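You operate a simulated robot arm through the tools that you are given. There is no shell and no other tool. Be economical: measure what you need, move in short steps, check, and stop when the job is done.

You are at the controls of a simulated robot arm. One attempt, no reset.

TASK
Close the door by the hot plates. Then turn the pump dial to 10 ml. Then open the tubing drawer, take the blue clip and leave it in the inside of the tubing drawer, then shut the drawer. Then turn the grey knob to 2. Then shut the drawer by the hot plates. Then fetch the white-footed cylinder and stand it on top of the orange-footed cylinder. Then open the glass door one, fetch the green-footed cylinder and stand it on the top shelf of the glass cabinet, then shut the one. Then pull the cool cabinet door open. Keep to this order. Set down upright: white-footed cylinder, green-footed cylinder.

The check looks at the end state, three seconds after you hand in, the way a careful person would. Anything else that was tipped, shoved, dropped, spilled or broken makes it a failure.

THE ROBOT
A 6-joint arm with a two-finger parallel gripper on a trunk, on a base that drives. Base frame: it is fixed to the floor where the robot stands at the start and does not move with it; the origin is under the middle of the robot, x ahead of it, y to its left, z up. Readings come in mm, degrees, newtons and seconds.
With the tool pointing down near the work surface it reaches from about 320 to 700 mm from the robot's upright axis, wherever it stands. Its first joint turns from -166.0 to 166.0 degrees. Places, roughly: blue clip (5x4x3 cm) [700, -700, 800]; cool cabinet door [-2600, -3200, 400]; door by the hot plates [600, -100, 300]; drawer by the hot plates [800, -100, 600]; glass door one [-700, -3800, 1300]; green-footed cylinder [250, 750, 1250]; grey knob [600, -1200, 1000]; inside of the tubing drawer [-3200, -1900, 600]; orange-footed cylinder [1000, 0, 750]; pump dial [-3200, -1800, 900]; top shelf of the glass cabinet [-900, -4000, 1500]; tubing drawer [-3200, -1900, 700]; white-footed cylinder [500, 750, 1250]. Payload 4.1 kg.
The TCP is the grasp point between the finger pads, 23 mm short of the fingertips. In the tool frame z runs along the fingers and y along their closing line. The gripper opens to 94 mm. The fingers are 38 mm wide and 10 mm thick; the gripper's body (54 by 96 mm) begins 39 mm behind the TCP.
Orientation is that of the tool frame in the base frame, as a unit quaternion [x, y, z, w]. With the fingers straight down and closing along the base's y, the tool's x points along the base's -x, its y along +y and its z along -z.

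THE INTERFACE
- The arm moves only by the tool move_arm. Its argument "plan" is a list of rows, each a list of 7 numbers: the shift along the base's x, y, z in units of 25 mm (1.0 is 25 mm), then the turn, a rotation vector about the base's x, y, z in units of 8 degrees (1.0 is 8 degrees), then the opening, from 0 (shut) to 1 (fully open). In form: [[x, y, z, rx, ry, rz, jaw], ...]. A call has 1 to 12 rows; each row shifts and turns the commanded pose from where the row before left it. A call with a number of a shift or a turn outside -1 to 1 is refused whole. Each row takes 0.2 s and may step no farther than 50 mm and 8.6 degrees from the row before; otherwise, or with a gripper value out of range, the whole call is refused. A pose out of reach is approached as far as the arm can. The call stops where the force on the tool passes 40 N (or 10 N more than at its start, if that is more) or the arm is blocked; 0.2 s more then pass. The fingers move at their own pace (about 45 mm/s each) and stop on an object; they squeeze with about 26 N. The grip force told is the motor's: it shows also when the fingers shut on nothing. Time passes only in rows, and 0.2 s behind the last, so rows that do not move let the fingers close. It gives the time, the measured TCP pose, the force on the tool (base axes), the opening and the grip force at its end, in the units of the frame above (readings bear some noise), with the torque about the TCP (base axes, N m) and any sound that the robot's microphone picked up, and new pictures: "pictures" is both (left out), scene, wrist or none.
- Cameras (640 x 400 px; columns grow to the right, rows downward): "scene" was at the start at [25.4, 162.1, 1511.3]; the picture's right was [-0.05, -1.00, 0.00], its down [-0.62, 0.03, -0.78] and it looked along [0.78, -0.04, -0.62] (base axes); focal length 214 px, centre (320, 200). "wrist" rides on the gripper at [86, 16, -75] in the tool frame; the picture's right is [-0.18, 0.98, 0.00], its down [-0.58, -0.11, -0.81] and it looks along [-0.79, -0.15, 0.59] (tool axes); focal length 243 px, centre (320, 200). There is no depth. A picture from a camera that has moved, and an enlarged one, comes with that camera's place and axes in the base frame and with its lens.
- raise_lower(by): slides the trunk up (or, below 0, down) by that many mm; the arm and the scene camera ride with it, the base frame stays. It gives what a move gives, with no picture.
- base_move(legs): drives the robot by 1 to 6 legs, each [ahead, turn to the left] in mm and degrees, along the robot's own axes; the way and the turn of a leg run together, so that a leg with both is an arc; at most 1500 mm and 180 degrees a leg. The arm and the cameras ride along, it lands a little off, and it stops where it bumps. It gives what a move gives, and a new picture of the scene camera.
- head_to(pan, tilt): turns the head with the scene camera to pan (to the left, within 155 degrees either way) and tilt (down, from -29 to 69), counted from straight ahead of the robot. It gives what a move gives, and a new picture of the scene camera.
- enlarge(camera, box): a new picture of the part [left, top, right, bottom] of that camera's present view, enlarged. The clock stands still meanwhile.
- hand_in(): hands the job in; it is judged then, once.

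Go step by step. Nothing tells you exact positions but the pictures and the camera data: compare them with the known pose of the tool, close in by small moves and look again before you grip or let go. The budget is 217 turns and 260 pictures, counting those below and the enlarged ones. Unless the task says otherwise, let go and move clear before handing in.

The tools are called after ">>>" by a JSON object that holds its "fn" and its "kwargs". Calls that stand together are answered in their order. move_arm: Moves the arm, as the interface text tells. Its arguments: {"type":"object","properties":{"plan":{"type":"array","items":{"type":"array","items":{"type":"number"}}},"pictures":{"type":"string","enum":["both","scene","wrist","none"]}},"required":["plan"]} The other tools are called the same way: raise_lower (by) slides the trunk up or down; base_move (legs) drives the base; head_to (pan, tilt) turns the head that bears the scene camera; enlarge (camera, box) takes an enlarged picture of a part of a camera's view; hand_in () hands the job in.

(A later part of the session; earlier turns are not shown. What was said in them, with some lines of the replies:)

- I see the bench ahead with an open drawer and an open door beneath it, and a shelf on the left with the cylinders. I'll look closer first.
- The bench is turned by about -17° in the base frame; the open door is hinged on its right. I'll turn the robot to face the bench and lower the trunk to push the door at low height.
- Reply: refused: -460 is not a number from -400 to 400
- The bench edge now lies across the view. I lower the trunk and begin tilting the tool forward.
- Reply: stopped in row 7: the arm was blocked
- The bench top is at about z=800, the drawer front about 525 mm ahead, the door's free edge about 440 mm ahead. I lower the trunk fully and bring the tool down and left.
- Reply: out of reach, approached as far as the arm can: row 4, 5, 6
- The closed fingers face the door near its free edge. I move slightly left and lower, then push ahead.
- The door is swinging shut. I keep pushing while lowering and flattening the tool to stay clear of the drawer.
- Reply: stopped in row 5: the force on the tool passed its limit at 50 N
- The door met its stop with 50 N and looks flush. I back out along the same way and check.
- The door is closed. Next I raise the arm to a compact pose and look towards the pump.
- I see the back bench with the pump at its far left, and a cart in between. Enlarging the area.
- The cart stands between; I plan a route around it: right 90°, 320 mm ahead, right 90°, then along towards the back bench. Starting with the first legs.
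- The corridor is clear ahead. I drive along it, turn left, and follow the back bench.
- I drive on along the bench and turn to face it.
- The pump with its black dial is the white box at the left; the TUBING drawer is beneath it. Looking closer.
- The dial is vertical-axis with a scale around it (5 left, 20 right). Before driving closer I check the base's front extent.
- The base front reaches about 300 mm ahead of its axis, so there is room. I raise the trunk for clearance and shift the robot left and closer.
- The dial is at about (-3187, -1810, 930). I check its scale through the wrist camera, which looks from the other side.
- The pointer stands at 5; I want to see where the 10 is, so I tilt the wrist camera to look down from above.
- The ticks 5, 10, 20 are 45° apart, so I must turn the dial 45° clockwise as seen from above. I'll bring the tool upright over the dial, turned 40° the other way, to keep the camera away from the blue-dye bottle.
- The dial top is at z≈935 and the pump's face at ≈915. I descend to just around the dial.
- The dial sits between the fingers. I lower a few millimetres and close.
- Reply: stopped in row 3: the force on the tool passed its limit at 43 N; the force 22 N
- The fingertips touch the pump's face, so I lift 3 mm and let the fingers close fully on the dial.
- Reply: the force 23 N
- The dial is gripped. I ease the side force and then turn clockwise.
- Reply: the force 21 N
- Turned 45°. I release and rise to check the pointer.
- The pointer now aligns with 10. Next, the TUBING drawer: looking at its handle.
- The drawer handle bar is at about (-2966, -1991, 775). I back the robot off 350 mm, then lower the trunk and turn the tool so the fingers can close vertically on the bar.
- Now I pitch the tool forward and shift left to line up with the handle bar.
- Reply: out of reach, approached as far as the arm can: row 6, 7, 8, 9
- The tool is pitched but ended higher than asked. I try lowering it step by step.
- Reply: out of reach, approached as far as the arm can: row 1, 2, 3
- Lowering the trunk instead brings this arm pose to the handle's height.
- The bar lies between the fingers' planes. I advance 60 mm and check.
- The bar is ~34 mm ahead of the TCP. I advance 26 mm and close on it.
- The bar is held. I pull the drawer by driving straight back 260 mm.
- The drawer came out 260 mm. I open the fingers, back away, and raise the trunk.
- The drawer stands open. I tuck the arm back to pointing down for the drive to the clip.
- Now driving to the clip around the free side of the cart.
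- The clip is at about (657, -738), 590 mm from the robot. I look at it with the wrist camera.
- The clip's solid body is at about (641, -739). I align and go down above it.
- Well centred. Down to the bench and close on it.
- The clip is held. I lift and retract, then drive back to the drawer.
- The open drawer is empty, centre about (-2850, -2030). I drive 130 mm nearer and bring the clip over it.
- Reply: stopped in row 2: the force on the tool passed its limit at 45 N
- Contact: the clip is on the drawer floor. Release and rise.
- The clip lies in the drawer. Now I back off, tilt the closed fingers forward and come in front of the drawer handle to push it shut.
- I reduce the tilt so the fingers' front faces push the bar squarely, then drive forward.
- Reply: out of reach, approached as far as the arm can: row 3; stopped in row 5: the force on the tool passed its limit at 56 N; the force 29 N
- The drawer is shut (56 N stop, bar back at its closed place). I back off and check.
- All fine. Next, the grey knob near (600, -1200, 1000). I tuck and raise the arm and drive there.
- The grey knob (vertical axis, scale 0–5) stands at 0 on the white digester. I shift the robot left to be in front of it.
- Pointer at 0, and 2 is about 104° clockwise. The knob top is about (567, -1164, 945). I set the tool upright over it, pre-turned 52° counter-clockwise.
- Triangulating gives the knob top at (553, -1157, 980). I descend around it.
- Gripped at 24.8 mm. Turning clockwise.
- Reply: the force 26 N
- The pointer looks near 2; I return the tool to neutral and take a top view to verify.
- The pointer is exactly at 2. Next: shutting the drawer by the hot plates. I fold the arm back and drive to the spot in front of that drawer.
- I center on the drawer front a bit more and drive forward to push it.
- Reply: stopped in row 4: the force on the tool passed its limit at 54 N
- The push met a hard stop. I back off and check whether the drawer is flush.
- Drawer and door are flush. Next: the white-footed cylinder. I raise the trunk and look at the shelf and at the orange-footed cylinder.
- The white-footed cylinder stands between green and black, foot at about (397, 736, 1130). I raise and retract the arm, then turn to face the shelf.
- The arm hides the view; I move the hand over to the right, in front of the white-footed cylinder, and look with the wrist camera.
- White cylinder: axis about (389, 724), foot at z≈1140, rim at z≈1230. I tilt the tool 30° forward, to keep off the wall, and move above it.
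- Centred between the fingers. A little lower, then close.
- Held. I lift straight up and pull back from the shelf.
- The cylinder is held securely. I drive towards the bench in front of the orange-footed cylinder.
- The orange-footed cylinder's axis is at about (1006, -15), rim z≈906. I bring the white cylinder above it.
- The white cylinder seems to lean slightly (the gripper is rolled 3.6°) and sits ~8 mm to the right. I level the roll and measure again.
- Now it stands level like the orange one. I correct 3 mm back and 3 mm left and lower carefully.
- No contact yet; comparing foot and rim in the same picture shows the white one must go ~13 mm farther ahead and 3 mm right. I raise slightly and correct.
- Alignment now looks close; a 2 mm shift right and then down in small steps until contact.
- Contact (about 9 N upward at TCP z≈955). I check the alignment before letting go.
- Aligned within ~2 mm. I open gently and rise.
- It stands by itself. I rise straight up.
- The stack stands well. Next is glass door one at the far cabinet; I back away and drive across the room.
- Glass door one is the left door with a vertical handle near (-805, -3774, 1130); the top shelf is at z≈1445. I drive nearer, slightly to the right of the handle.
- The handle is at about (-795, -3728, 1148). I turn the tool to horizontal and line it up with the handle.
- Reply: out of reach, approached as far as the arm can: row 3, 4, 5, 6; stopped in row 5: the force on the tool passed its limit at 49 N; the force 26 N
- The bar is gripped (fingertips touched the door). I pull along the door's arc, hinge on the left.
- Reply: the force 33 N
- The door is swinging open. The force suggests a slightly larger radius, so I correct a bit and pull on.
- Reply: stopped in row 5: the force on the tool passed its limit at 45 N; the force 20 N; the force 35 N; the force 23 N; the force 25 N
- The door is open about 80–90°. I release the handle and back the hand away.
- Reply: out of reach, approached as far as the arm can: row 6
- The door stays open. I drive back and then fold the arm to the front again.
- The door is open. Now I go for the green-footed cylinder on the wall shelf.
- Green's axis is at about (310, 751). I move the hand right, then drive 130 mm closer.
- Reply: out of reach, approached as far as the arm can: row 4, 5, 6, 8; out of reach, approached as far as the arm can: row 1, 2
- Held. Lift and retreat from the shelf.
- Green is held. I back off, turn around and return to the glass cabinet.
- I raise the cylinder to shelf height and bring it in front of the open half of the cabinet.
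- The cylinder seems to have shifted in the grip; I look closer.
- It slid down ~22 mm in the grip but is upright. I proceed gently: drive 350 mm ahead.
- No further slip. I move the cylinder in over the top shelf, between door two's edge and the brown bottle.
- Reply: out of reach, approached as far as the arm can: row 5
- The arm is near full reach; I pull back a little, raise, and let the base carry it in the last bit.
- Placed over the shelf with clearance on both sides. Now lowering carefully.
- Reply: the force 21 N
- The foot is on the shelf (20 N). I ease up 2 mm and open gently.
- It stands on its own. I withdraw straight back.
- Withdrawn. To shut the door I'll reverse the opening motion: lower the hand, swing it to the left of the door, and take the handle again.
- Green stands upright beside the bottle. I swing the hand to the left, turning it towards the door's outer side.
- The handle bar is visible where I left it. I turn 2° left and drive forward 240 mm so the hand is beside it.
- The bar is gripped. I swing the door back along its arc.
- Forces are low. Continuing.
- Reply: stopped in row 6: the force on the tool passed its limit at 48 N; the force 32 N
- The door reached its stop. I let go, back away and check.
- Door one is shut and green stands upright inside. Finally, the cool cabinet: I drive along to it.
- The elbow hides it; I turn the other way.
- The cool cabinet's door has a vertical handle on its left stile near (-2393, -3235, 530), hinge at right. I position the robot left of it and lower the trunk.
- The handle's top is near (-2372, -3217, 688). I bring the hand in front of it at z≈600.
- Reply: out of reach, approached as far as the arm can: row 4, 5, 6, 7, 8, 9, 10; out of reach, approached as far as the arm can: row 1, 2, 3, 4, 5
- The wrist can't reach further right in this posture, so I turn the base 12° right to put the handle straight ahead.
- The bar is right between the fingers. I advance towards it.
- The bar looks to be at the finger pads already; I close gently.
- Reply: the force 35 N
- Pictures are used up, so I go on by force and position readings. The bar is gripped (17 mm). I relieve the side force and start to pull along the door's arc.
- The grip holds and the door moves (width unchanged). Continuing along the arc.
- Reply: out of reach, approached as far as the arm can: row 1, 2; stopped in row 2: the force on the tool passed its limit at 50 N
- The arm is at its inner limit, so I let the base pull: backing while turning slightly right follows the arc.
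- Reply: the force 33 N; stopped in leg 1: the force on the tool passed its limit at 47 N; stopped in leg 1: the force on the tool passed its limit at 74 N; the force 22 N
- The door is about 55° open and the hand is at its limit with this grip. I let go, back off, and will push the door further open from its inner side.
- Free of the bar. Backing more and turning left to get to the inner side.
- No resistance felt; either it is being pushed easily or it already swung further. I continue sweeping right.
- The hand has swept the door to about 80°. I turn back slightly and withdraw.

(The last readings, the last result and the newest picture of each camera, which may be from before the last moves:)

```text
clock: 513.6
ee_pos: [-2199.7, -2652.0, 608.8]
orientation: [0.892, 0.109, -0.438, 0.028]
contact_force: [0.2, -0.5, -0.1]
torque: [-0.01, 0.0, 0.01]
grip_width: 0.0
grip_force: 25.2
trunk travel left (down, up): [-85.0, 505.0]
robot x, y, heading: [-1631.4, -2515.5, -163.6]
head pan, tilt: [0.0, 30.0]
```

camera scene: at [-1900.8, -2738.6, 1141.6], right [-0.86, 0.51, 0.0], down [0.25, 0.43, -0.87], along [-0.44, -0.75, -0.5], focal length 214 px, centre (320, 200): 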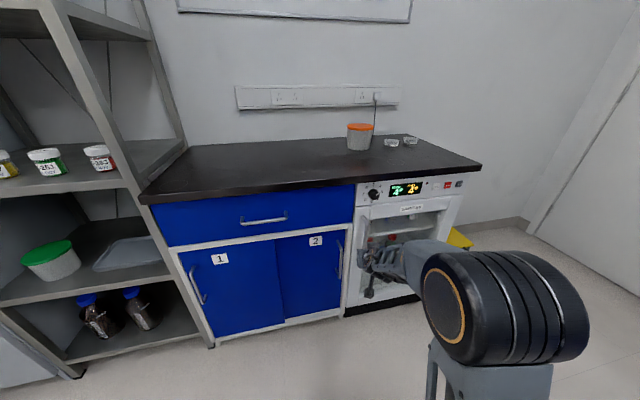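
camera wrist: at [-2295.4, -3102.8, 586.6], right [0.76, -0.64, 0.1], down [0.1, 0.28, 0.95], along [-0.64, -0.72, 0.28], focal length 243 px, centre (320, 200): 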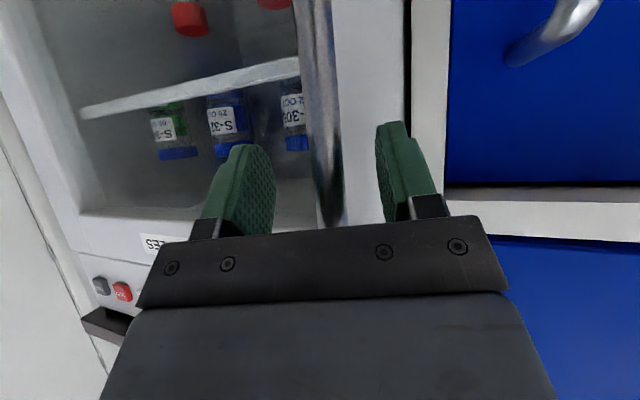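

The hand is clear of everything and no forces remain. All the steps are done, so I hand in.

>>> {"fn": "hand_in", "kwargs": {}}

```text
The job is handed in.
```

I did all eight steps in the order you gave and handed the job in. The last one, the cool cabinet door, I couldn't check by eye because the picture budget ran out partway through it.

- **Cool cabinet door:** I pulled it to about 55° by its handle, then swept it further from the inside. From the hand's path it should stand at about 80°. I felt no resistance during the sweep and have no picture of it.
- **Hot-plate door and drawer:** both are shut and flush with their neighbours.
- **Pump dial and grey knob:** the dial points to 10 ml and the knob to 2.
- **Blue clip:** it is in the tubing drawer, and the drawer is shut.
- **White-footed cylinder:** it stands upright on the orange-footed one.
- **Green-footed cylinder:** it stands upright on the top shelf of the glass cabinet, and door one is shut. It slid down about 22 mm in the grip on the way but stayed upright and wasn't dropped.

I saw nothing else tipped, spilled or broken in the pictures I took.
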